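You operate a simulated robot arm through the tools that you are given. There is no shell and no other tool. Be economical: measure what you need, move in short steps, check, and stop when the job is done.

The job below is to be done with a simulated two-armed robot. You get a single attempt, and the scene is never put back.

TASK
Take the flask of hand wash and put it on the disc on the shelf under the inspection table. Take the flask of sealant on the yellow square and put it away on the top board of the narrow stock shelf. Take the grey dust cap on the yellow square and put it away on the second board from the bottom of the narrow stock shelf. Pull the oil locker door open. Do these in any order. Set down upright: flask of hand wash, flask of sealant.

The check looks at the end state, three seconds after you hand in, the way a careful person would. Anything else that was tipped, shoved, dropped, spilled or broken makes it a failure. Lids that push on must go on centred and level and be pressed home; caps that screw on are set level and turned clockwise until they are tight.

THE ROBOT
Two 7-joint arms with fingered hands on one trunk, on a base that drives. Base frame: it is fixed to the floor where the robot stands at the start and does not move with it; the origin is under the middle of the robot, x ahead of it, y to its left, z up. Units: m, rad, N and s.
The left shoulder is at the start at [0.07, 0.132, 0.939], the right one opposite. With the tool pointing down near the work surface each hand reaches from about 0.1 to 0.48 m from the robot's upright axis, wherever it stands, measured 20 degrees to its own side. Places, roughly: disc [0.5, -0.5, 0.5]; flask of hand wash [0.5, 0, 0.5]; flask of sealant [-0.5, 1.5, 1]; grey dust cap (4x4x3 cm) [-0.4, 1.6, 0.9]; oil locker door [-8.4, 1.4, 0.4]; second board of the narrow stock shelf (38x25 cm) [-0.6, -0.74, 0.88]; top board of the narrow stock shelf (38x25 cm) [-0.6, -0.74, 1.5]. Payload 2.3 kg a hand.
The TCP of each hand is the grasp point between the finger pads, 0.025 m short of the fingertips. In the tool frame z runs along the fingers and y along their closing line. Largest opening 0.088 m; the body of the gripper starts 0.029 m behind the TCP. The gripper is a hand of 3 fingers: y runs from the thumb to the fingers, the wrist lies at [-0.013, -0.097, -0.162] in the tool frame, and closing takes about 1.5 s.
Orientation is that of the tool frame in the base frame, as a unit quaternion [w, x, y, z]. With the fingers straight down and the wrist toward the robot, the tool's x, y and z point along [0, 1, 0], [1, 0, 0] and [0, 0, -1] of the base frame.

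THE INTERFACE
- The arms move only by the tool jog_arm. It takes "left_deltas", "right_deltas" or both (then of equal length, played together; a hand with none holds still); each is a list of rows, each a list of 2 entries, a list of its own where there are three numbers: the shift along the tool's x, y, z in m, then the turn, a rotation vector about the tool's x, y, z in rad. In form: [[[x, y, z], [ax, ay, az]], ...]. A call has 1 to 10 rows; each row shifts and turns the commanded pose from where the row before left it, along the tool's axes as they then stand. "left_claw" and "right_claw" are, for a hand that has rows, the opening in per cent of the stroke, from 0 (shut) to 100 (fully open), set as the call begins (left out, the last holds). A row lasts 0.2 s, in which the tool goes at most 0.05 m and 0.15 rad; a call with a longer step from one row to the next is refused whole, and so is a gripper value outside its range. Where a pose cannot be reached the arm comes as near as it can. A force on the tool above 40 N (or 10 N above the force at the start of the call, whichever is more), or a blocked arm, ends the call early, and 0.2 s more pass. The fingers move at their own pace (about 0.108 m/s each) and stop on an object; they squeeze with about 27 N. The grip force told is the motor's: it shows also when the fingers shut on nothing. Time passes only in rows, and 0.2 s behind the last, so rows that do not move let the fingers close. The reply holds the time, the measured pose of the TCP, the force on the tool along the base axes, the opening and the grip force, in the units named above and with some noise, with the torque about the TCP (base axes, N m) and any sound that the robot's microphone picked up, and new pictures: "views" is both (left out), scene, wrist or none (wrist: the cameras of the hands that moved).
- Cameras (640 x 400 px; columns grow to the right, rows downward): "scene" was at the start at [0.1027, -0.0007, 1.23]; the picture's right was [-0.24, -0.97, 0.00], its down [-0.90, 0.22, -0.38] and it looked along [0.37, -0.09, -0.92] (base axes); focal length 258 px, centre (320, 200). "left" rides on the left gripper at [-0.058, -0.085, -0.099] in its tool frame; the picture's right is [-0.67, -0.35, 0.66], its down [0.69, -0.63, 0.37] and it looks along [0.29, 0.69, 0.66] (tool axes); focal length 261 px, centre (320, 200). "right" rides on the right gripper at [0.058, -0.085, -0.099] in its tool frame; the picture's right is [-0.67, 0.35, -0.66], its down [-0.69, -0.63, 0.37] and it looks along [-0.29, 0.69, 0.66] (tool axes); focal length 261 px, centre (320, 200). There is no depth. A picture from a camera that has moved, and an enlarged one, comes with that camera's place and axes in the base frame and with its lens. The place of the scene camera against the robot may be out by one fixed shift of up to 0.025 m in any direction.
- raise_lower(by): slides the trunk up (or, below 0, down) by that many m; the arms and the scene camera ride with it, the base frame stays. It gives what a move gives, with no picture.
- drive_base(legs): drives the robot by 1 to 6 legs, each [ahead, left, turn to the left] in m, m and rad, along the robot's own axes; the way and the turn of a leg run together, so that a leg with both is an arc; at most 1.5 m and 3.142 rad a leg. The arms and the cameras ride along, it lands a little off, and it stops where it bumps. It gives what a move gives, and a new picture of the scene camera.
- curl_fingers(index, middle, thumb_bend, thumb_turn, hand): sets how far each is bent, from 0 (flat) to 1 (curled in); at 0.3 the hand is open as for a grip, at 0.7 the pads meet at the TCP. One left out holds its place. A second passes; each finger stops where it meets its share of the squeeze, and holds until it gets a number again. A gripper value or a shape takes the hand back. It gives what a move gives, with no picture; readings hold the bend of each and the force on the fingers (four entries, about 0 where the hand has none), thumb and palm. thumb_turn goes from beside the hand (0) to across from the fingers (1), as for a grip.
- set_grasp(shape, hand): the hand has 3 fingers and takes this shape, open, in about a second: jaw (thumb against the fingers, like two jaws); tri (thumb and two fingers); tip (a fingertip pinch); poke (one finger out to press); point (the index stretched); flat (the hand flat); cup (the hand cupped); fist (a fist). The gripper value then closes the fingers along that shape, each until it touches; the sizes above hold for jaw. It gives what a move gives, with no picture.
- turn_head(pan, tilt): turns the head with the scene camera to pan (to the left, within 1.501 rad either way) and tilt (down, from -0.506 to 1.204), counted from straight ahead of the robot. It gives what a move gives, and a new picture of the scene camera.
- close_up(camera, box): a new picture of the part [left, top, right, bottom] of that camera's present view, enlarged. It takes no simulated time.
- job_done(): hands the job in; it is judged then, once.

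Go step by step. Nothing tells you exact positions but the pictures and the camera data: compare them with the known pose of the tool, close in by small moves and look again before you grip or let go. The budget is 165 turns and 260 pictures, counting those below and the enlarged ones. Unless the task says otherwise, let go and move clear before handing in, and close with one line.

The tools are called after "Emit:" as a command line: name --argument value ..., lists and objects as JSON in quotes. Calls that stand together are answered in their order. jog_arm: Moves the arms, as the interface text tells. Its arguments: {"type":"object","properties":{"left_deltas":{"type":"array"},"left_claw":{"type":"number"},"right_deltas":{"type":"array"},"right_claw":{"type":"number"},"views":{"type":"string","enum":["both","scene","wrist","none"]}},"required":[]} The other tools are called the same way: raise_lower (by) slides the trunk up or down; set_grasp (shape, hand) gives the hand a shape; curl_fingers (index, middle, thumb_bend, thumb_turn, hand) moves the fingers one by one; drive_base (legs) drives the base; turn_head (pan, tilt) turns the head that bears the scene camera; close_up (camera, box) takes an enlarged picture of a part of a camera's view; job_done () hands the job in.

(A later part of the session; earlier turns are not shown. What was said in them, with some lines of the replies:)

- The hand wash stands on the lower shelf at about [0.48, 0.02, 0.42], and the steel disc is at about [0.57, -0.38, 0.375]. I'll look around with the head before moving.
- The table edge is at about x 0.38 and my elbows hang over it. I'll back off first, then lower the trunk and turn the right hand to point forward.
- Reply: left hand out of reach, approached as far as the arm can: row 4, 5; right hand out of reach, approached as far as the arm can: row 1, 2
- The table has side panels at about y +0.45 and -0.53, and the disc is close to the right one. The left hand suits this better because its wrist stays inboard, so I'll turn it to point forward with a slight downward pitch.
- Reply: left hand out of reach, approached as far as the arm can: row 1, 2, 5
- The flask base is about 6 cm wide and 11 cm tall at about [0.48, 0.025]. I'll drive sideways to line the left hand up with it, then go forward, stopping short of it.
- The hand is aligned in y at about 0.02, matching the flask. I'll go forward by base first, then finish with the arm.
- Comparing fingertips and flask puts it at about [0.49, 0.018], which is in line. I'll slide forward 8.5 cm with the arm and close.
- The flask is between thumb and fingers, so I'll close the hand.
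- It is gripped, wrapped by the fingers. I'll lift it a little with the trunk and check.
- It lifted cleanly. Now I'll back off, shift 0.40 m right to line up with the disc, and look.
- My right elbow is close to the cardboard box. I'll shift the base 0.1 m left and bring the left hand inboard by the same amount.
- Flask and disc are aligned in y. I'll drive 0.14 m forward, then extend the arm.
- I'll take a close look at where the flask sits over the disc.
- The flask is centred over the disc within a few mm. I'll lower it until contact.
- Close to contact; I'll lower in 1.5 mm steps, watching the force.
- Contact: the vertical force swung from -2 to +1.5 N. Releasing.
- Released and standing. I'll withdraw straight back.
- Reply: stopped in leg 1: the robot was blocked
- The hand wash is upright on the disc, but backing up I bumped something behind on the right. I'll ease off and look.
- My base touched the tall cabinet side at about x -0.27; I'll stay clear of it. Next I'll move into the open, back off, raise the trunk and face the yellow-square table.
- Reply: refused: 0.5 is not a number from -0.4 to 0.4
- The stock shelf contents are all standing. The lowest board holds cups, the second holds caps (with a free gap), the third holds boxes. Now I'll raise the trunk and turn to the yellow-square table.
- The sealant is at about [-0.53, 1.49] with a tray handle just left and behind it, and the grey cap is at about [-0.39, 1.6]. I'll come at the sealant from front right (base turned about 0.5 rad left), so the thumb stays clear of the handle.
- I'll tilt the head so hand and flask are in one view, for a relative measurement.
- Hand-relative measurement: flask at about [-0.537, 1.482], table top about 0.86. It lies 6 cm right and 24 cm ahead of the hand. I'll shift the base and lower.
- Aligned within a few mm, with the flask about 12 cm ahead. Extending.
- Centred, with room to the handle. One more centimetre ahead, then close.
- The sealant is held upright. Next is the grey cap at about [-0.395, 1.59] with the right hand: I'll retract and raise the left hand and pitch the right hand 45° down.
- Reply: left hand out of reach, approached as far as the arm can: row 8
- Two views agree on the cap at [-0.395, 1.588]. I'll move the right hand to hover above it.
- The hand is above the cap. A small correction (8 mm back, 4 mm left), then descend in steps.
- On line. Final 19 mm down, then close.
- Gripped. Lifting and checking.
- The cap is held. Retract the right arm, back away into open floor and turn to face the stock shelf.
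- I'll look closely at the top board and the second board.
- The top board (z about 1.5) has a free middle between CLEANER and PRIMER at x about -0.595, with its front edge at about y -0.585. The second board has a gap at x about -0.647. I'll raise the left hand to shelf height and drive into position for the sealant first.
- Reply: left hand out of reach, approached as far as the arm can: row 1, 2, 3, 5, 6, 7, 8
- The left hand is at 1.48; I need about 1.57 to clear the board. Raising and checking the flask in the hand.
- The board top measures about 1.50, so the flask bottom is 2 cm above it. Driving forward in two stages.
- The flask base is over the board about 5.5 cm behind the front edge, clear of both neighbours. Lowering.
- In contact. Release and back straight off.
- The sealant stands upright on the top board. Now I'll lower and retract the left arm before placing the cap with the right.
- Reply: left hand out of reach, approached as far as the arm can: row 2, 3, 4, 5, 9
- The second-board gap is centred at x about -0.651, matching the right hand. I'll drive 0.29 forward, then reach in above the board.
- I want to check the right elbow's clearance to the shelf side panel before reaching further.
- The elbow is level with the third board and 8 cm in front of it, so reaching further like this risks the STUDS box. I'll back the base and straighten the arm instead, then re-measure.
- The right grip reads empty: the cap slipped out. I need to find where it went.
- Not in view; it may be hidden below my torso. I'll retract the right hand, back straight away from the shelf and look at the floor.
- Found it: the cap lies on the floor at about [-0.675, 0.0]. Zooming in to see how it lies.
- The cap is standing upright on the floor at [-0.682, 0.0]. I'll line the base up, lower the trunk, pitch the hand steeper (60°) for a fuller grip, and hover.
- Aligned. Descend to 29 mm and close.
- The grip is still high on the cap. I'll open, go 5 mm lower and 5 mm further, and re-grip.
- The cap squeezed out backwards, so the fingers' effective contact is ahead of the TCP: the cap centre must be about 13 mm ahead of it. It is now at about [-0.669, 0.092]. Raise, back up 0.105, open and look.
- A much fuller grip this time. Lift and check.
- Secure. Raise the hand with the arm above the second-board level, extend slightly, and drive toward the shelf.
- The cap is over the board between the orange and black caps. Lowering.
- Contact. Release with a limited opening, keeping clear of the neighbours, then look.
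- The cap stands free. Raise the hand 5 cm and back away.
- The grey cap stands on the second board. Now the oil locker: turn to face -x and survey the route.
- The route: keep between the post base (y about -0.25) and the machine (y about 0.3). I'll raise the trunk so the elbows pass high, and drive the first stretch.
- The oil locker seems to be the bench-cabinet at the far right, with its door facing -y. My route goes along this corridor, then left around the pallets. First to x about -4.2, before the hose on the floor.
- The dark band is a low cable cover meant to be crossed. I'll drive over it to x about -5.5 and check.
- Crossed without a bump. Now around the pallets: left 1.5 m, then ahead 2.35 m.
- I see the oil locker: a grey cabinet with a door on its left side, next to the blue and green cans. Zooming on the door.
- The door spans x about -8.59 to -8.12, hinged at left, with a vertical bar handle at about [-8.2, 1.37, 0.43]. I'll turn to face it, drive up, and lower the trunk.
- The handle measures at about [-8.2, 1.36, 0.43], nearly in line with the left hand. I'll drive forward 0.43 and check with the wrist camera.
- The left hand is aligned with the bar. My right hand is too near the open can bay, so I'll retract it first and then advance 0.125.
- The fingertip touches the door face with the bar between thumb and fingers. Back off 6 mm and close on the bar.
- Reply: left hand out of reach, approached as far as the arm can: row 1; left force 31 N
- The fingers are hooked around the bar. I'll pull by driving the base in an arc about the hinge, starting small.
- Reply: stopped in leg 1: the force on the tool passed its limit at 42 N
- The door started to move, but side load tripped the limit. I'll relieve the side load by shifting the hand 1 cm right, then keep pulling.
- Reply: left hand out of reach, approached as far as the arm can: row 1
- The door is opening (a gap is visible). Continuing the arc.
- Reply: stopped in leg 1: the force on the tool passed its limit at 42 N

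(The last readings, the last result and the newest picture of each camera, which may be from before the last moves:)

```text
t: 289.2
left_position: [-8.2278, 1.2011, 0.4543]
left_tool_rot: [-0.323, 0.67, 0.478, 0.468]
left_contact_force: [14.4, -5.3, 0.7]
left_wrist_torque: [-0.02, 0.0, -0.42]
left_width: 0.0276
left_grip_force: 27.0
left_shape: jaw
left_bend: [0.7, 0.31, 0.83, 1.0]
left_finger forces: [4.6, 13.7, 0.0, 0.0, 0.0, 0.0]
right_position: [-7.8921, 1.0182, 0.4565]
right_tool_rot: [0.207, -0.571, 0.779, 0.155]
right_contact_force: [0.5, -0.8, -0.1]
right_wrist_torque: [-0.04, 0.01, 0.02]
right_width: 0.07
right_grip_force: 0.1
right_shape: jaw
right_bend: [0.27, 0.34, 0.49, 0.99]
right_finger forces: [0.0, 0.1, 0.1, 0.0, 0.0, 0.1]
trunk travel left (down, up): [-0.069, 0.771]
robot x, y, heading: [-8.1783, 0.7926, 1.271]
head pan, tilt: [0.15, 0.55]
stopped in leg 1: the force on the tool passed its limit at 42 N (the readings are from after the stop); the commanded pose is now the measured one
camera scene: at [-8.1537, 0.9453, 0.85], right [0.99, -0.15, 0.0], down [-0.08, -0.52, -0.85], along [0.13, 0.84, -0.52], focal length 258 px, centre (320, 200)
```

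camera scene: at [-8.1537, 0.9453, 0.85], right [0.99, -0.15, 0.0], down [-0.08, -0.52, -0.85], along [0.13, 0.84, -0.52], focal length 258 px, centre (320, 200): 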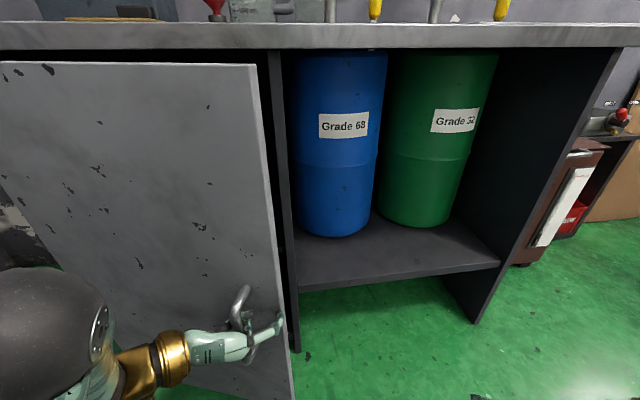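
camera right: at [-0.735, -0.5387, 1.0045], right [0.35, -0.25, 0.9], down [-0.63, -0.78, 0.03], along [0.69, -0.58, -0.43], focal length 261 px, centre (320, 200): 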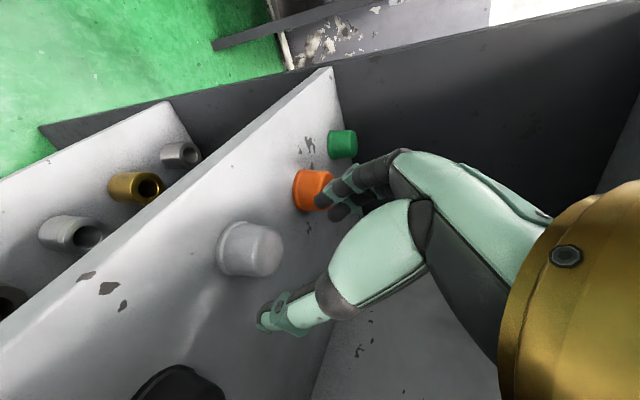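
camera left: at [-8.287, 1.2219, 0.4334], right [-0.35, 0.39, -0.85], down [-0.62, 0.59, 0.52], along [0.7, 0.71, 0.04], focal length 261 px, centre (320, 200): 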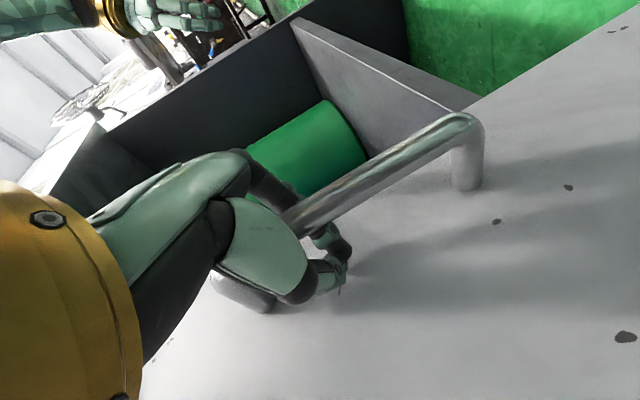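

Emit:
drive_base --legs '[[-0.093, 0.062, -0.1]]'

```text
t: 290.3
left_position: [-8.2509, 1.1579, 0.4534]
left_tool_rot: [-0.298, 0.69, 0.449, 0.484]
left_contact_force: [17.1, -9.3, 0.3]
left_wrist_torque: [-0.03, 0.01, -0.48]
left_width: 0.028
left_grip_force: 27.0
left_shape: jaw
left_bend: [0.7, 0.3, 0.83, 1.0]
left_finger forces: [6.4, 16.1, 0.1, 0.1, 0.4, 0.0]
right_position: [-7.9316, 0.9561, 0.4552]
right_tool_rot: [0.213, -0.543, 0.798, 0.148]
right_contact_force: [-0.7, 0.8, 0.5]
right_wrist_torque: [-0.01, 0.01, 0.0]
right_width: 0.0704
right_grip_force: 0.1
right_shape: jaw
right_bend: [0.27, 0.34, 0.49, 0.99]
right_finger forces: [0.0, 0.0, 0.0, 0.1, 0.0, 0.0]
trunk travel left (down, up): [-0.069, 0.771]
robot x, y, heading: [-8.2333, 0.7537, 1.197]
head pan, tilt: [0.15, 0.55]
stopped in leg 1: the force on the tool passed its limit at 42 N (the readings are from after the stop); the commanded pose is now the measured one
camera scene: at [-8.1993, 0.9005, 0.8501], right [0.98, -0.22, 0.0], down [-0.12, -0.51, -0.85], along [0.19, 0.83, -0.52], focal length 258 px, centre (320, 200)
```

scene: 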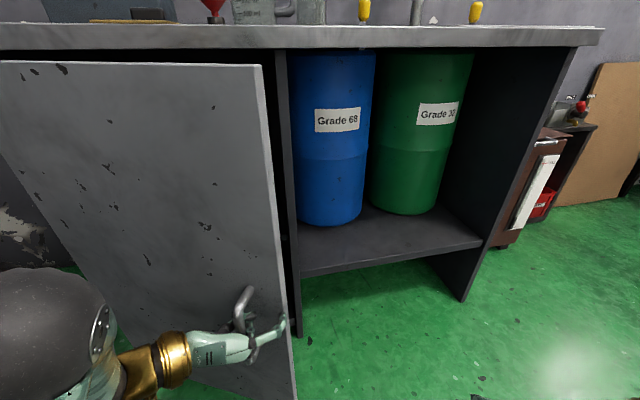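

The door is about 30° open. I'll let go of the handle, back off, and push it further open from the inside with the right hand.

Emit:
jog_arm --left_deltas '[[[0, 0, 0], [0, 0, 0]], [[0, 0, 0], [0, 0, 0]], [[0, 0, 0], [0, 0, 0]], [[0, 0, 0], [0, 0, 0]], [[0, 0, 0], [0, 0, 0]], [[0, 0, 0], [0, 0, 0]]]' --right_deltas '[[[0, 0, 0], [0, -0.14, 0]], [[0, 0, 0], [0, -0.14, 0]], [[0, 0, 0], [0, -0.14, 0]], [[0, 0, 0], [0, -0.14, 0]], [[0, 0, 0], [0, -0.14, 0]], [[0, 0, 0], [0, 0, 0]]]' --left_claw 100 --right_claw 0 --views "none"

Emit:
drive_base --legs '[[-0.2, 0, 0]]'

```text
t: 291.7
left_position: [-8.2532, 1.1599, 0.4531]
left_tool_rot: [-0.302, 0.687, 0.452, 0.482]
left_contact_force: [-0.6, -1.4, 0.0]
left_wrist_torque: [0.0, 0.01, -0.06]
left_width: 0.0874
left_grip_force: 0.1
left_shape: jaw
left_bend: [0.3, 0.3, 0.3, 0.98]
left_finger forces: [0.0, 1.0, 0.1, 0.0, 0.0, 0.0]
right_position: [-7.8998, 0.9682, 0.4644]
right_tool_rot: [0.474, -0.462, 0.676, 0.325]
right_contact_force: [0.3, -0.3, 0.5]
right_wrist_torque: [-0.01, 0.01, -0.01]
right_width: 0.0002
right_grip_force: 27.0
right_shape: jaw
right_bend: [0.7, 0.7, 0.36, 1.0]
right_finger forces: [0.1, 0.1, 0.1, 0.1, 0.1, 0.0]
right hand out of reach, approached as far as the arm can: row 3, 4, 5
trunk travel left (down, up): [-0.069, 0.771]
robot x, y, heading: [-8.2393, 0.7507, 1.203]
head pan, tilt: [0.15, 0.55]
```

```text
t: 293.3
left_position: [-8.3281, 0.9722, 0.4519]
left_tool_rot: [-0.302, 0.687, 0.453, 0.482]
left_contact_force: [0.6, 0.3, 0.3]
left_wrist_torque: [0.01, 0.0, 0.01]
left_width: 0.0876
left_grip_force: 0.0
left_shape: jaw
left_bend: [0.3, 0.3, 0.3, 0.98]
left_finger forces: [0.0, 0.0, 0.0, 0.0, 0.1, 0.1]
right_position: [-7.9726, 0.782, 0.4629]
right_tool_rot: [0.473, -0.464, 0.675, 0.325]
right_contact_force: [0.2, -0.2, -0.5]
right_wrist_torque: [-0.04, -0.03, 0.02]
right_width: 0.0
right_grip_force: 27.5
right_shape: jaw
right_bend: [0.7, 0.7, 0.36, 1.0]
right_finger forces: [0.0, 0.0, 0.1, 0.0, 0.0, 0.0]
trunk travel left (down, up): [-0.069, 0.771]
robot x, y, heading: [-8.3051, 0.5664, 1.204]
head pan, tilt: [0.15, 0.55]
camera scene: at [-8.2746, 0.7147, 0.85], right [0.98, -0.22, 0.0], down [-0.11, -0.51, -0.85], along [0.18, 0.83, -0.52], focal length 258 px, centre (320, 200)
```

scene: 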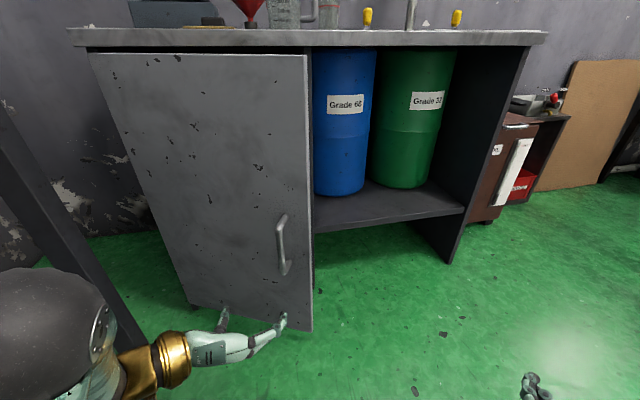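

The door stays ajar at about 27°. I'll reposition to its right, facing left-forward, so my right fist can enter behind the door edge and push it open.

Emit:
drive_base --legs '[[0, -0.55, 0], [0, 0, 1.496], [0.18, -0.4, 0]]'

Emit:
turn_head --pan -0.4 --tilt 0.6

```text
t: 302.3
left_position: [-8.1815, 0.8216, 0.4521]
left_tool_rot: [-0.547, 0.204, 0.797, 0.154]
left_contact_force: [0.0, 0.4, 0.1]
left_wrist_torque: [-0.04, 0.02, 0.01]
left_width: 0.0874
left_grip_force: 0.1
left_shape: jaw
left_bend: [0.3, 0.3, 0.3, 0.98]
left_finger forces: [0.1, 0.0, 0.0, 0.0, 0.0, 0.0]
right_position: [-7.9596, 1.1576, 0.4633]
right_tool_rot: [-0.131, 0.797, -0.188, -0.559]
right_contact_force: [0.7, 0.3, 0.6]
right_wrist_torque: [0.02, 0.02, -0.01]
right_width: 0.0
right_grip_force: 27.3
right_shape: jaw
right_bend: [0.7, 0.7, 0.36, 1.0]
right_finger forces: [0.0, 0.0, 0.0, 0.0, 0.0, 0.1]
trunk travel left (down, up): [-0.069, 0.771]
robot x, y, heading: [-7.7732, 0.8033, 2.675]
head pan, tilt: [0.15, 0.55]
camera scene: at [-7.9109, 0.8651, 0.8499], right [0.31, 0.95, 0.0], down [0.5, -0.16, -0.85], along [-0.81, 0.26, -0.52], focal length 258 px, centre (320, 200)
```

scene: 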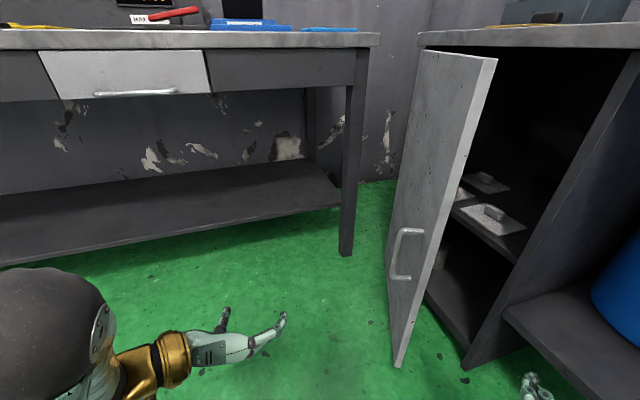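

```text
t: 303.3
left_position: [-8.1829, 0.8211, 0.4534]
left_tool_rot: [-0.548, 0.205, 0.796, 0.154]
left_contact_force: [0.1, 0.1, -0.5]
left_wrist_torque: [0.01, 0.01, 0.01]
left_width: 0.0878
left_grip_force: 0.1
left_shape: jaw
left_bend: [0.3, 0.3, 0.3, 0.98]
left_finger forces: [0.1, 0.0, 0.0, 0.0, 0.0, 0.1]
right_position: [-7.9594, 1.1563, 0.464]
right_tool_rot: [-0.13, 0.797, -0.188, -0.558]
right_contact_force: [0.7, 0.1, -0.2]
right_wrist_torque: [0.01, -0.01, 0.0]
right_width: 0.0001
right_grip_force: 26.6
right_shape: jaw
right_bend: [0.7, 0.7, 0.36, 1.0]
right_finger forces: [0.0, 0.0, 0.0, 0.1, 0.0, 0.1]
trunk travel left (down, up): [-0.069, 0.771]
robot x, y, heading: [-7.7758, 0.8032, 2.676]
head pan, tilt: [-0.4, 0.6]
camera scene: at [-7.8829, 0.9045, 0.8454], right [0.76, 0.65, 0.0], down [0.37, -0.43, -0.83], along [-0.54, 0.63, -0.57], focal length 258 px, centre (320, 200)
```

scene: 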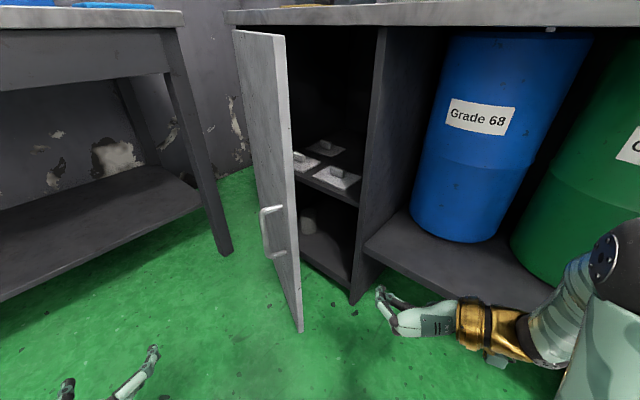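

The right elbow would get too close to the can bay. Better: hook the left fingers behind the door edge, above the handle, and pull it round. I'll raise the hand, turn right, and move the left thumb aside.

Emit:
raise_lower --by 0.15

Emit:
drive_base --legs '[[0, 0, -0.776]]'

Emit:
curl_fingers --hand "left" --index 0.4 --middle 0.4 --thumb_bend 0.0 --thumb_turn 0.0

Emit:
turn_head --pan 0.2 --tilt 0.75

```text
t: 305.0
left_position: [-8.1824, 0.8213, 0.6033]
left_tool_rot: [-0.547, 0.204, 0.797, 0.154]
left_contact_force: [-0.3, 0.3, 0.2]
left_wrist_torque: [0.02, 0.0, -0.01]
left_width: 0.0879
left_grip_force: 0.0
left_shape: jaw
left_bend: [0.3, 0.3, 0.3, 0.98]
left_finger forces: [0.1, 0.0, 0.0, 0.0, 0.1, 0.0]
right_position: [-7.9602, 1.1563, 0.6134]
right_tool_rot: [-0.131, 0.797, -0.188, -0.558]
right_contact_force: [-0.3, -0.3, 0.1]
right_wrist_torque: [0.01, -0.01, 0.02]
right_width: 0.0
right_grip_force: 26.9
right_shape: jaw
right_bend: [0.7, 0.7, 0.36, 1.0]
right_finger forces: [0.0, 0.0, 0.0, 0.0, 0.0, 0.0]
trunk travel left (down, up): [-0.219, 0.621]
robot x, y, heading: [-7.78, 0.7983, 2.675]
head pan, tilt: [-0.4, 0.6]
```

```text
t: 307.5
left_position: [-8.0535, 1.0987, 0.6021]
left_tool_rot: [-0.449, 0.489, 0.661, 0.35]
left_contact_force: [-0.4, -1.1, -0.4]
left_wrist_torque: [0.02, -0.02, -0.01]
left_width: 0.0877
left_grip_force: 0.0
left_shape: jaw
left_bend: [0.3, 0.3, 0.3, 0.98]
left_finger forces: [0.1, 0.1, 0.0, 0.0, 0.1, 0.0]
right_position: [-7.6592, 1.1831, 0.6139]
right_tool_rot: [-0.331, 0.667, -0.476, -0.467]
right_contact_force: [0.0, -0.1, 0.5]
right_wrist_torque: [0.05, -0.04, 0.02]
right_width: 0.0
right_grip_force: 26.8
right_shape: jaw
right_bend: [0.7, 0.7, 0.36, 1.0]
right_finger forces: [0.0, 0.0, 0.0, 0.0, 0.0, 0.0]
trunk travel left (down, up): [-0.219, 0.621]
robot x, y, heading: [-7.7762, 0.8013, 1.901]
head pan, tilt: [-0.4, 0.6]
camera scene: at [-7.7911, 0.9505, 0.9954], right [1.0, -0.07, 0.0], down [-0.04, -0.56, -0.82], along [0.05, 0.82, -0.57], focal length 258 px, centre (320, 200)
```

scene: 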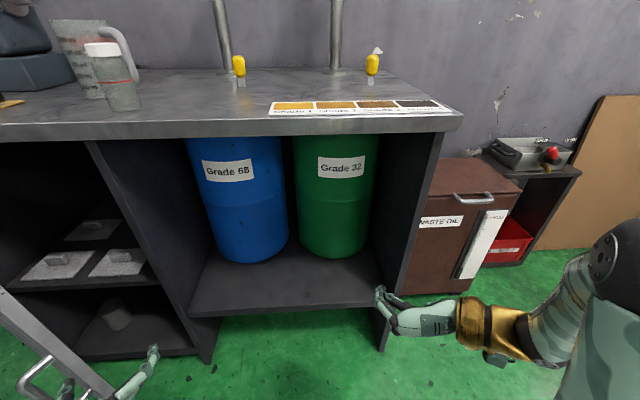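

```text
t: 308.5
left_position: [-8.0532, 1.0984, 0.6043]
left_tool_rot: [-0.448, 0.489, 0.662, 0.349]
left_contact_force: [-1.0, -0.2, -0.6]
left_wrist_torque: [-0.01, -0.02, -0.02]
left_width: 0.1251
left_grip_force: 0.1
left_shape: fingers
left_bend: [0.4, 0.4, 0.0, 0.0]
left_finger forces: [0.0, 0.0, 0.1, 0.1, 0.0, 0.0]
right_position: [-7.6592, 1.1829, 0.6137]
right_tool_rot: [-0.332, 0.668, -0.476, -0.467]
right_contact_force: [-0.1, -0.5, -0.5]
right_wrist_torque: [0.03, 0.0, 0.02]
right_width: 0.0
right_grip_force: 26.4
right_shape: jaw
right_bend: [0.7, 0.7, 0.36, 1.0]
right_finger forces: [0.0, 0.1, 0.0, 0.1, 0.0, 0.0]
trunk travel left (down, up): [-0.219, 0.621]
robot x, y, heading: [-7.7775, 0.801, 1.906]
head pan, tilt: [-0.4, 0.6]
```

```text
t: 309.5
left_position: [-8.0525, 1.0992, 0.6023]
left_tool_rot: [-0.449, 0.489, 0.661, 0.349]
left_contact_force: [-0.3, 0.3, -0.5]
left_wrist_torque: [-0.01, -0.03, 0.01]
left_width: 0.1253
left_grip_force: 0.0
left_shape: fingers
left_bend: [0.4, 0.4, 0.0, 0.0]
left_finger forces: [0.0, 0.0, 0.1, 0.0, 0.0, 0.0]
right_position: [-7.6601, 1.1826, 0.6138]
right_tool_rot: [-0.333, 0.667, -0.475, -0.468]
right_contact_force: [0.0, 0.1, -0.5]
right_wrist_torque: [-0.04, -0.01, -0.03]
right_width: 0.0002
right_grip_force: 26.9
right_shape: jaw
right_bend: [0.7, 0.7, 0.36, 1.0]
right_finger forces: [0.0, 0.0, 0.0, 0.1, 0.1, 0.1]
trunk travel left (down, up): [-0.219, 0.621]
robot x, y, heading: [-7.7752, 0.8045, 1.905]
head pan, tilt: [0.201, 0.75]
camera scene: at [-7.8392, 0.9337, 0.9826], right [0.86, 0.51, 0.0], down [0.35, -0.59, -0.73], along [-0.37, 0.63, -0.68], focal length 258 px, centre (320, 200)
```

scene: 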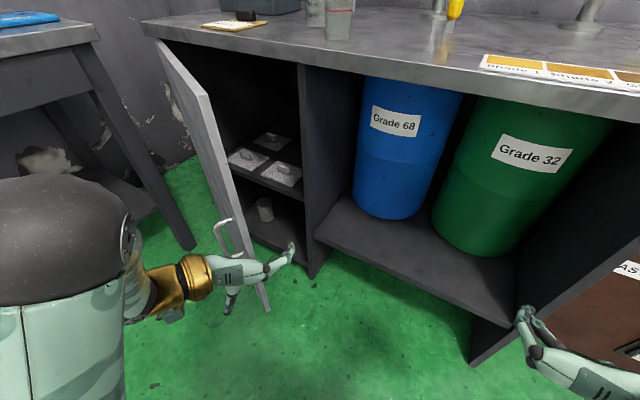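

Emit:
drive_base --legs '[[0.1, 0.02, 0], [0, 0.2, 0]]'

```text
t: 311.7
left_position: [-8.2518, 1.1272, 0.6037]
left_tool_rot: [-0.435, 0.504, 0.654, 0.36]
left_contact_force: [23.6, -13.4, 1.1]
left_wrist_torque: [-0.08, -0.11, -1.27]
left_width: 0.1309
left_grip_force: 12.9
left_shape: fingers
left_bend: [0.25, 0.26, 0.0, 0.0]
left_finger forces: [15.8, 10.4, 0.1, 0.1, 0.0, 0.0]
right_position: [-7.8655, 1.2095, 0.6147]
right_tool_rot: [-0.334, 0.662, -0.48, -0.469]
right_contact_force: [0.3, -0.8, -0.5]
right_wrist_torque: [-0.01, 0.01, 0.0]
right_width: 0.0
right_grip_force: 27.3
right_shape: jaw
right_bend: [0.7, 0.7, 0.36, 1.0]
right_finger forces: [0.1, 0.0, 0.0, 0.1, 0.0, 0.1]
trunk travel left (down, up): [-0.219, 0.621]
robot x, y, heading: [-7.9931, 0.8263, 1.892]
head pan, tilt: [0.201, 0.75]
stopped in leg 2: the force on the tool passed its limit at 46 N (the readings are from after the stop); the commanded pose is now the measured one
camera scene: at [-8.047, 0.9615, 0.9832], right [0.87, 0.5, 0.0], down [0.34, -0.59, -0.73], along [-0.37, 0.64, -0.68], focal length 258 px, centre (320, 200)
```

scene: 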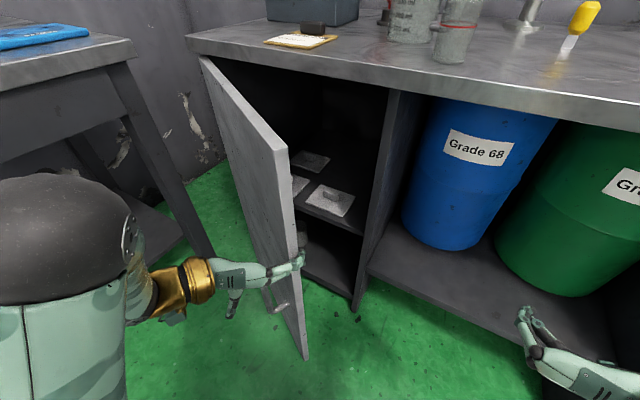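

The fingers press on the door's end face rather than behind it. I'll back off right, go 4 cm deeper with straighter fingers, then hook behind.

Emit:
drive_base --legs '[[0, -0.06, 0], [0.045, 0, 0]]'

Emit:
curl_fingers --hand "left" --index 0.55 --middle 0.55

Emit:
drive_base --legs '[[-0.03, 0.07, 0]]'

```text
t: 313.2
left_position: [-8.2174, 1.1916, 0.6023]
left_tool_rot: [-0.437, 0.501, 0.657, 0.357]
left_contact_force: [1.1, -0.3, -0.2]
left_wrist_torque: [0.01, 0.01, -0.01]
left_width: 0.125
left_grip_force: 0.3
left_shape: fingers
left_bend: [0.4, 0.4, 0.0, 0.0]
left_finger forces: [0.0, 0.0, 0.0, 0.0, 0.0, 0.9]
right_position: [-7.829, 1.2747, 0.6145]
right_tool_rot: [-0.334, 0.665, -0.478, -0.467]
right_contact_force: [0.1, 1.1, -0.3]
right_wrist_torque: [0.02, 0.0, -0.01]
right_width: 0.0
right_grip_force: 27.0
right_shape: jaw
right_bend: [0.7, 0.7, 0.36, 1.0]
right_finger forces: [0.0, 0.0, 0.0, 0.1, 0.1, 0.0]
trunk travel left (down, up): [-0.219, 0.621]
robot x, y, heading: [-7.9451, 0.8908, 1.892]
head pan, tilt: [0.201, 0.75]
camera scene: at [-8.0102, 1.0265, 0.9826], right [0.87, 0.5, 0.0], down [0.34, -0.59, -0.73], along [-0.37, 0.63, -0.68], focal length 258 px, centre (320, 200)
```

scene: 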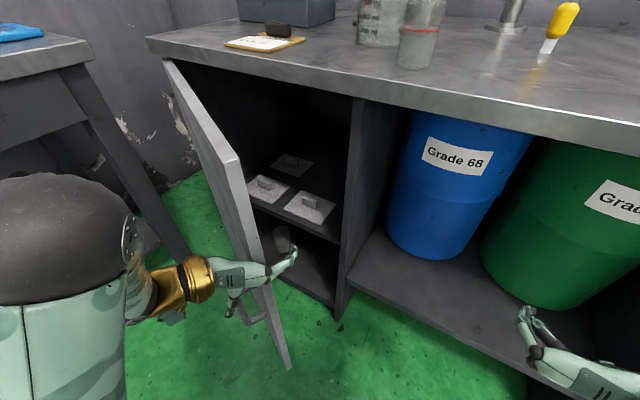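

```text
t: 314.2
left_position: [-8.2169, 1.191, 0.6013]
left_tool_rot: [-0.438, 0.501, 0.656, 0.356]
left_contact_force: [0.3, -0.2, 0.2]
left_wrist_torque: [0.01, 0.04, 0.02]
left_width: 0.1176
left_grip_force: 0.7
left_shape: fingers
left_bend: [0.55, 0.55, 0.0, 0.0]
left_finger forces: [0.0, 0.0, 0.0, 0.0, 0.1, 0.9]
right_position: [-7.8283, 1.274, 0.6138]
right_tool_rot: [-0.334, 0.665, -0.478, -0.467]
right_contact_force: [0.1, -0.7, -0.3]
right_wrist_torque: [0.02, 0.04, 0.01]
right_width: 0.0
right_grip_force: 26.5
right_shape: jaw
right_bend: [0.7, 0.7, 0.36, 1.0]
right_finger forces: [0.1, 0.0, 0.0, 0.1, 0.1, 0.0]
trunk travel left (down, up): [-0.219, 0.621]
robot x, y, heading: [-7.9527, 0.8918, 1.896]
head pan, tilt: [0.201, 0.75]
```

```text
t: 315.1
left_position: [-8.2336, 1.1653, 0.6012]
left_tool_rot: [-0.43, 0.508, 0.654, 0.36]
left_contact_force: [11.7, -8.7, 3.1]
left_wrist_torque: [0.22, 0.33, 0.31]
left_width: 0.1177
left_grip_force: 7.2
left_shape: fingers
left_bend: [0.55, 0.55, 0.0, 0.0]
left_finger forces: [1.5, 0.1, 0.1, 0.0, 0.0, 13.9]
right_position: [-7.8506, 1.2481, 0.6148]
right_tool_rot: [-0.334, 0.664, -0.478, -0.468]
right_contact_force: [-0.2, -0.1, 0.1]
right_wrist_torque: [0.01, 0.0, -0.02]
right_width: 0.0
right_grip_force: 26.9
right_shape: jaw
right_bend: [0.7, 0.7, 0.36, 1.0]
right_finger forces: [0.0, 0.0, 0.0, 0.1, 0.1, 0.0]
trunk travel left (down, up): [-0.219, 0.621]
robot x, y, heading: [-7.9737, 0.8699, 1.888]
head pan, tilt: [0.201, 0.75]
stopped in leg 1: the force on the tool passed its limit at 48 N (the readings are from after the stop); the commanded pose is now the measured one
camera scene: at [-8.0323, 1.0005, 0.9831], right [0.87, 0.5, 0.0], down [0.34, -0.59, -0.73], along [-0.37, 0.64, -0.68], focal length 258 px, centre (320, 200)
```

scene: 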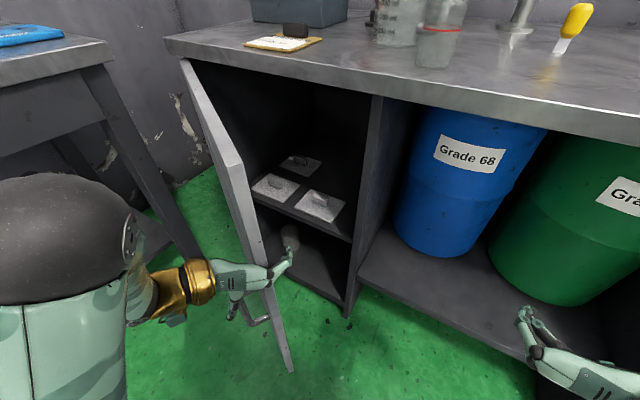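

Fingers are now behind the door with the palm against its edge. Pull along the door's arc: back and left about equally.

Emit:
drive_base --legs '[[-0.1, 0.06, 0]]'

```text
t: 316.3
left_position: [-8.263, 1.0532, 0.599]
left_tool_rot: [-0.429, 0.507, 0.655, 0.36]
left_contact_force: [-0.7, 0.1, 0.4]
left_wrist_torque: [0.01, 0.01, 0.0]
left_width: 0.1176
left_grip_force: 0.0
left_shape: fingers
left_bend: [0.55, 0.55, 0.0, 0.0]
left_finger forces: [0.0, 0.1, 0.0, 0.0, 0.1, 0.0]
right_position: [-7.8768, 1.1362, 0.6124]
right_tool_rot: [-0.336, 0.664, -0.479, -0.466]
right_contact_force: [0.3, 0.4, 0.0]
right_wrist_torque: [0.03, -0.01, -0.02]
right_width: 0.0001
right_grip_force: 27.1
right_shape: jaw
right_bend: [0.7, 0.7, 0.36, 1.0]
right_finger forces: [0.0, 0.1, 0.1, 0.0, 0.0, 0.0]
trunk travel left (down, up): [-0.219, 0.621]
robot x, y, heading: [-7.9999, 0.7573, 1.89]
head pan, tilt: [0.201, 0.75]
camera scene: at [-8.061, 0.8895, 0.9826], right [0.87, 0.5, 0.0], down [0.34, -0.59, -0.73], along [-0.36, 0.63, -0.68], focal length 258 px, centre (320, 200)
```

scene: 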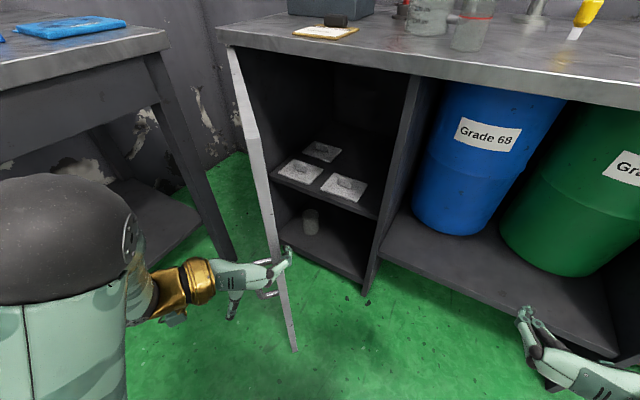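

The door is about 45° open. Re-hook deeper and continue the pull.

Emit:
drive_base --legs '[[0, -0.03, 0], [0.06, 0, 0], [-0.05, 0.1, 0], [-0.05, 0.08, 0]]'

```text
t: 319.3
left_position: [-8.3898, 0.9674, 0.5987]
left_tool_rot: [-0.429, 0.508, 0.655, 0.36]
left_contact_force: [-1.2, 0.5, -0.5]
left_wrist_torque: [0.0, -0.02, 0.0]
left_width: 0.1174
left_grip_force: 0.1
left_shape: fingers
left_bend: [0.55, 0.55, 0.0, 0.0]
left_finger forces: [0.1, 0.0, 0.1, 0.0, 0.0, 0.0]
right_position: [-8.0065, 1.051, 0.6144]
right_tool_rot: [-0.334, 0.665, -0.479, -0.466]
right_contact_force: [0.1, -0.3, 0.6]
right_wrist_torque: [0.03, -0.02, 0.02]
right_width: 0.0001
right_grip_force: 26.5
right_shape: jaw
right_bend: [0.7, 0.7, 0.36, 1.0]
right_finger forces: [0.1, 0.0, 0.1, 0.0, 0.0, 0.0]
trunk travel left (down, up): [-0.219, 0.621]
robot x, y, heading: [-8.1316, 0.6711, 1.896]
head pan, tilt: [0.201, 0.75]
camera scene: at [-8.1893, 0.803, 0.9826], right [0.87, 0.5, 0.0], down [0.34, -0.59, -0.73], along [-0.36, 0.63, -0.68], focal length 258 px, centre (320, 200)
```

scene: 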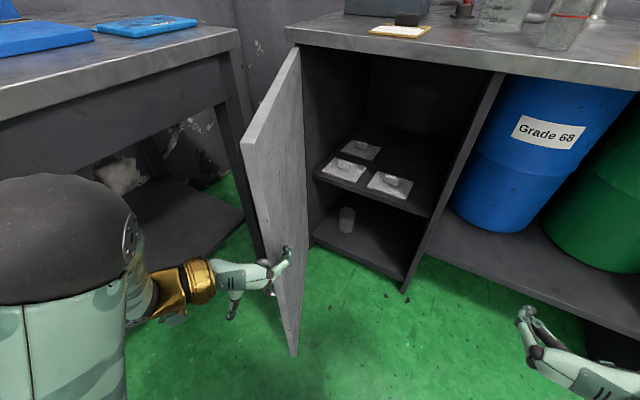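

The door is about 64° open. One more push from the inside face, turning the base so my elbow stays off the bench.

Emit:
drive_base --legs '[[0, -0.06, 0], [0.08, 0, 0], [0, 0.06, 0.28]]'

```text
t: 320.9
left_position: [-8.3481, 1.0371, 0.5991]
left_tool_rot: [-0.423, 0.51, 0.656, 0.362]
left_contact_force: [3.9, -4.9, 2.6]
left_wrist_torque: [0.08, 0.27, 0.4]
left_width: 0.1175
left_grip_force: 0.1
left_shape: fingers
left_bend: [0.55, 0.55, 0.0, 0.0]
left_finger forces: [0.1, 0.0, 0.0, 0.1, 0.0, 0.0]
right_position: [-7.968, 1.1238, 0.6151]
right_tool_rot: [-0.334, 0.665, -0.477, -0.468]
right_contact_force: [-0.2, 0.5, -0.7]
right_wrist_torque: [0.04, 0.0, -0.01]
right_width: 0.0
right_grip_force: 27.0
right_shape: jaw
right_bend: [0.7, 0.7, 0.36, 1.0]
right_finger forces: [0.0, 0.1, 0.1, 0.1, 0.0, 0.0]
trunk travel left (down, up): [-0.219, 0.621]
robot x, y, heading: [-8.0909, 0.7445, 1.894]
head pan, tilt: [0.201, 0.75]
stopped in leg 2: the force on the tool passed its limit at 178 N (the readings are from after the stop); the commanded pose is now the measured one
camera scene: at [-8.1497, 0.8758, 0.9828], right [0.86, 0.5, 0.0], down [0.34, -0.59, -0.73], along [-0.37, 0.63, -0.68], focal length 258 px, centre (320, 200)
```

scene: 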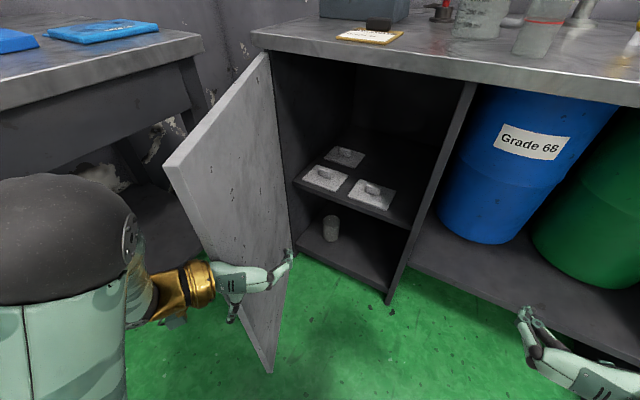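

Emit:
drive_base --legs '[[0.0, 0.03, 0.2]]'

```text
t: 322.0
left_position: [-8.4274, 0.9685, 0.5983]
left_tool_rot: [-0.456, 0.442, 0.704, 0.318]
left_contact_force: [0.0, 0.4, 0.0]
left_wrist_torque: [0.06, -0.02, 0.01]
left_width: 0.1173
left_grip_force: 0.0
left_shape: fingers
left_bend: [0.55, 0.55, 0.0, 0.0]
left_finger forces: [0.0, 0.1, 0.0, 0.0, 0.0, 0.1]
right_position: [-8.0733, 1.1291, 0.6121]
right_tool_rot: [-0.286, 0.709, -0.41, -0.497]
right_contact_force: [-0.6, -0.4, 0.9]
right_wrist_torque: [0.05, 0.03, 0.03]
right_width: 0.0
right_grip_force: 27.0
right_shape: jaw
right_bend: [0.7, 0.7, 0.36, 1.0]
right_finger forces: [0.1, 0.1, 0.1, 0.0, 0.0, 0.0]
trunk travel left (down, up): [-0.219, 0.621]
robot x, y, heading: [-8.1136, 0.7328, 2.093]
head pan, tilt: [0.201, 0.75]
camera scene: at [-8.2001, 0.8513, 0.9826], right [0.75, 0.66, 0.0], down [0.45, -0.51, -0.73], along [-0.48, 0.55, -0.68], focal length 258 px, centre (320, 200)
```

scene: 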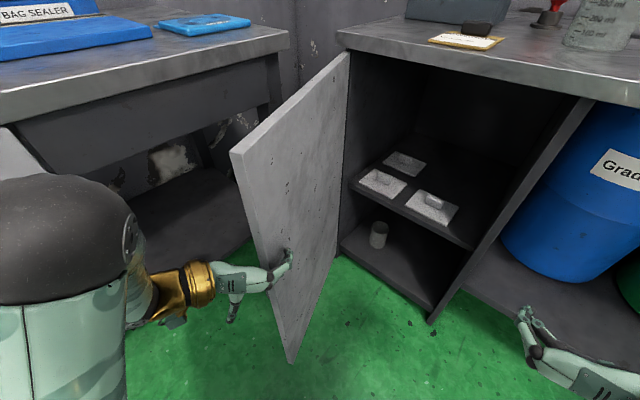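

About 70° open now; one last small push.

Emit:
drive_base --legs '[[0.02, 0.02, 0.15]]'

```text
t: 323.1
left_position: [-8.4872, 0.9241, 0.5979]
left_tool_rot: [-0.479, 0.388, 0.735, 0.282]
left_contact_force: [0.1, 0.3, 0.0]
left_wrist_torque: [-0.02, -0.02, 0.01]
left_width: 0.1172
left_grip_force: 0.1
left_shape: fingers
left_bend: [0.55, 0.55, 0.0, 0.0]
left_finger forces: [0.0, 0.1, 0.0, 0.1, 0.0, 0.1]
right_position: [-8.1602, 1.1365, 0.616]
right_tool_rot: [-0.249, 0.738, -0.355, -0.517]
right_contact_force: [0.1, 0.4, -0.4]
right_wrist_torque: [0.01, 0.04, -0.01]
right_width: 0.0001
right_grip_force: 27.1
right_shape: jaw
right_bend: [0.7, 0.7, 0.36, 1.0]
right_finger forces: [0.1, 0.1, 0.1, 0.1, 0.0, 0.0]
trunk travel left (down, up): [-0.219, 0.621]
robot x, y, heading: [-8.1446, 0.7344, 2.244]
head pan, tilt: [0.201, 0.75]
camera scene: at [-8.2426, 0.8432, 0.9825], right [0.64, 0.77, 0.0], down [0.52, -0.44, -0.73], along [-0.56, 0.47, -0.68], focal length 258 px, centre (320, 200)
```

scene: 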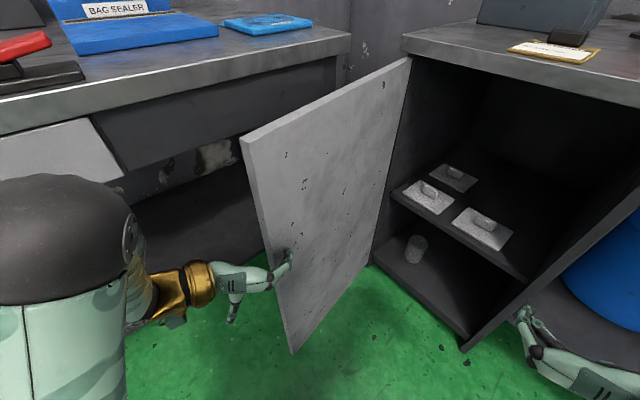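

The door is about 80° open. I'll withdraw backwards and verify it stays.

Emit:
drive_base --legs '[[-0.4, 0, 0]]'

```text
t: 325.5
left_position: [-8.2406, 0.6159, 0.597]
left_tool_rot: [-0.48, 0.388, 0.735, 0.281]
left_contact_force: [0.9, 0.2, 0.8]
left_wrist_torque: [-0.02, -0.03, 0.03]
left_width: 0.1173
left_grip_force: 0.1
left_shape: fingers
left_bend: [0.55, 0.55, 0.0, 0.0]
left_finger forces: [0.0, 0.0, 0.0, 0.0, 0.0, 0.1]
right_position: [-7.9128, 0.8261, 0.6137]
right_tool_rot: [-0.248, 0.737, -0.355, -0.518]
right_contact_force: [-0.1, 0.2, -0.1]
right_wrist_torque: [0.01, -0.03, 0.02]
right_width: 0.0
right_grip_force: 27.1
right_shape: jaw
right_bend: [0.7, 0.7, 0.36, 1.0]
right_finger forces: [0.0, 0.0, 0.0, 0.1, 0.0, 0.0]
trunk travel left (down, up): [-0.219, 0.621]
robot x, y, heading: [-7.8958, 0.4272, 2.244]
head pan, tilt: [0.201, 0.75]
camera scene: at [-7.9955, 0.5333, 0.9826], right [0.64, 0.77, 0.0], down [0.52, -0.44, -0.73], along [-0.56, 0.47, -0.68], focal length 258 px, centre (320, 200)
```

scene: 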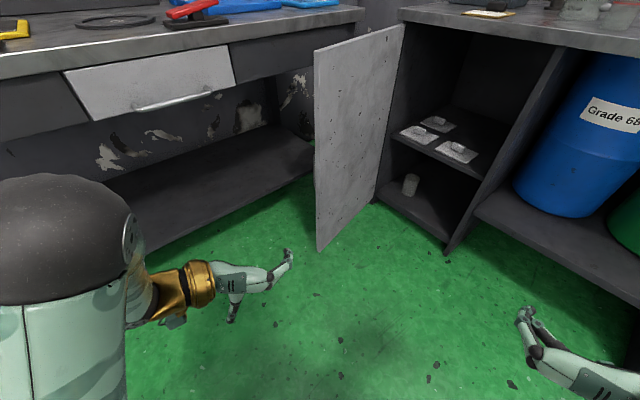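

The oil locker door stands wide open with my hands clear of it. The hand wash is on the disc, the sealant is on the top board and the grey cap is on the second board, so I'm handing in.

Emit:
job_done

```text
The job is handed in.
```

All four parts are in place, checked in the camera pictures: the hand wash is upright on the disc, the sealant is upright on the top board, the grey cap is on the second board from the bottom, and the oil locker door is about 80° open. On the way I dropped the cap on the floor and picked it up again. My base also once bumped something, most likely the side of the stock shelf, but everything on the shelf was still standing afterwards.
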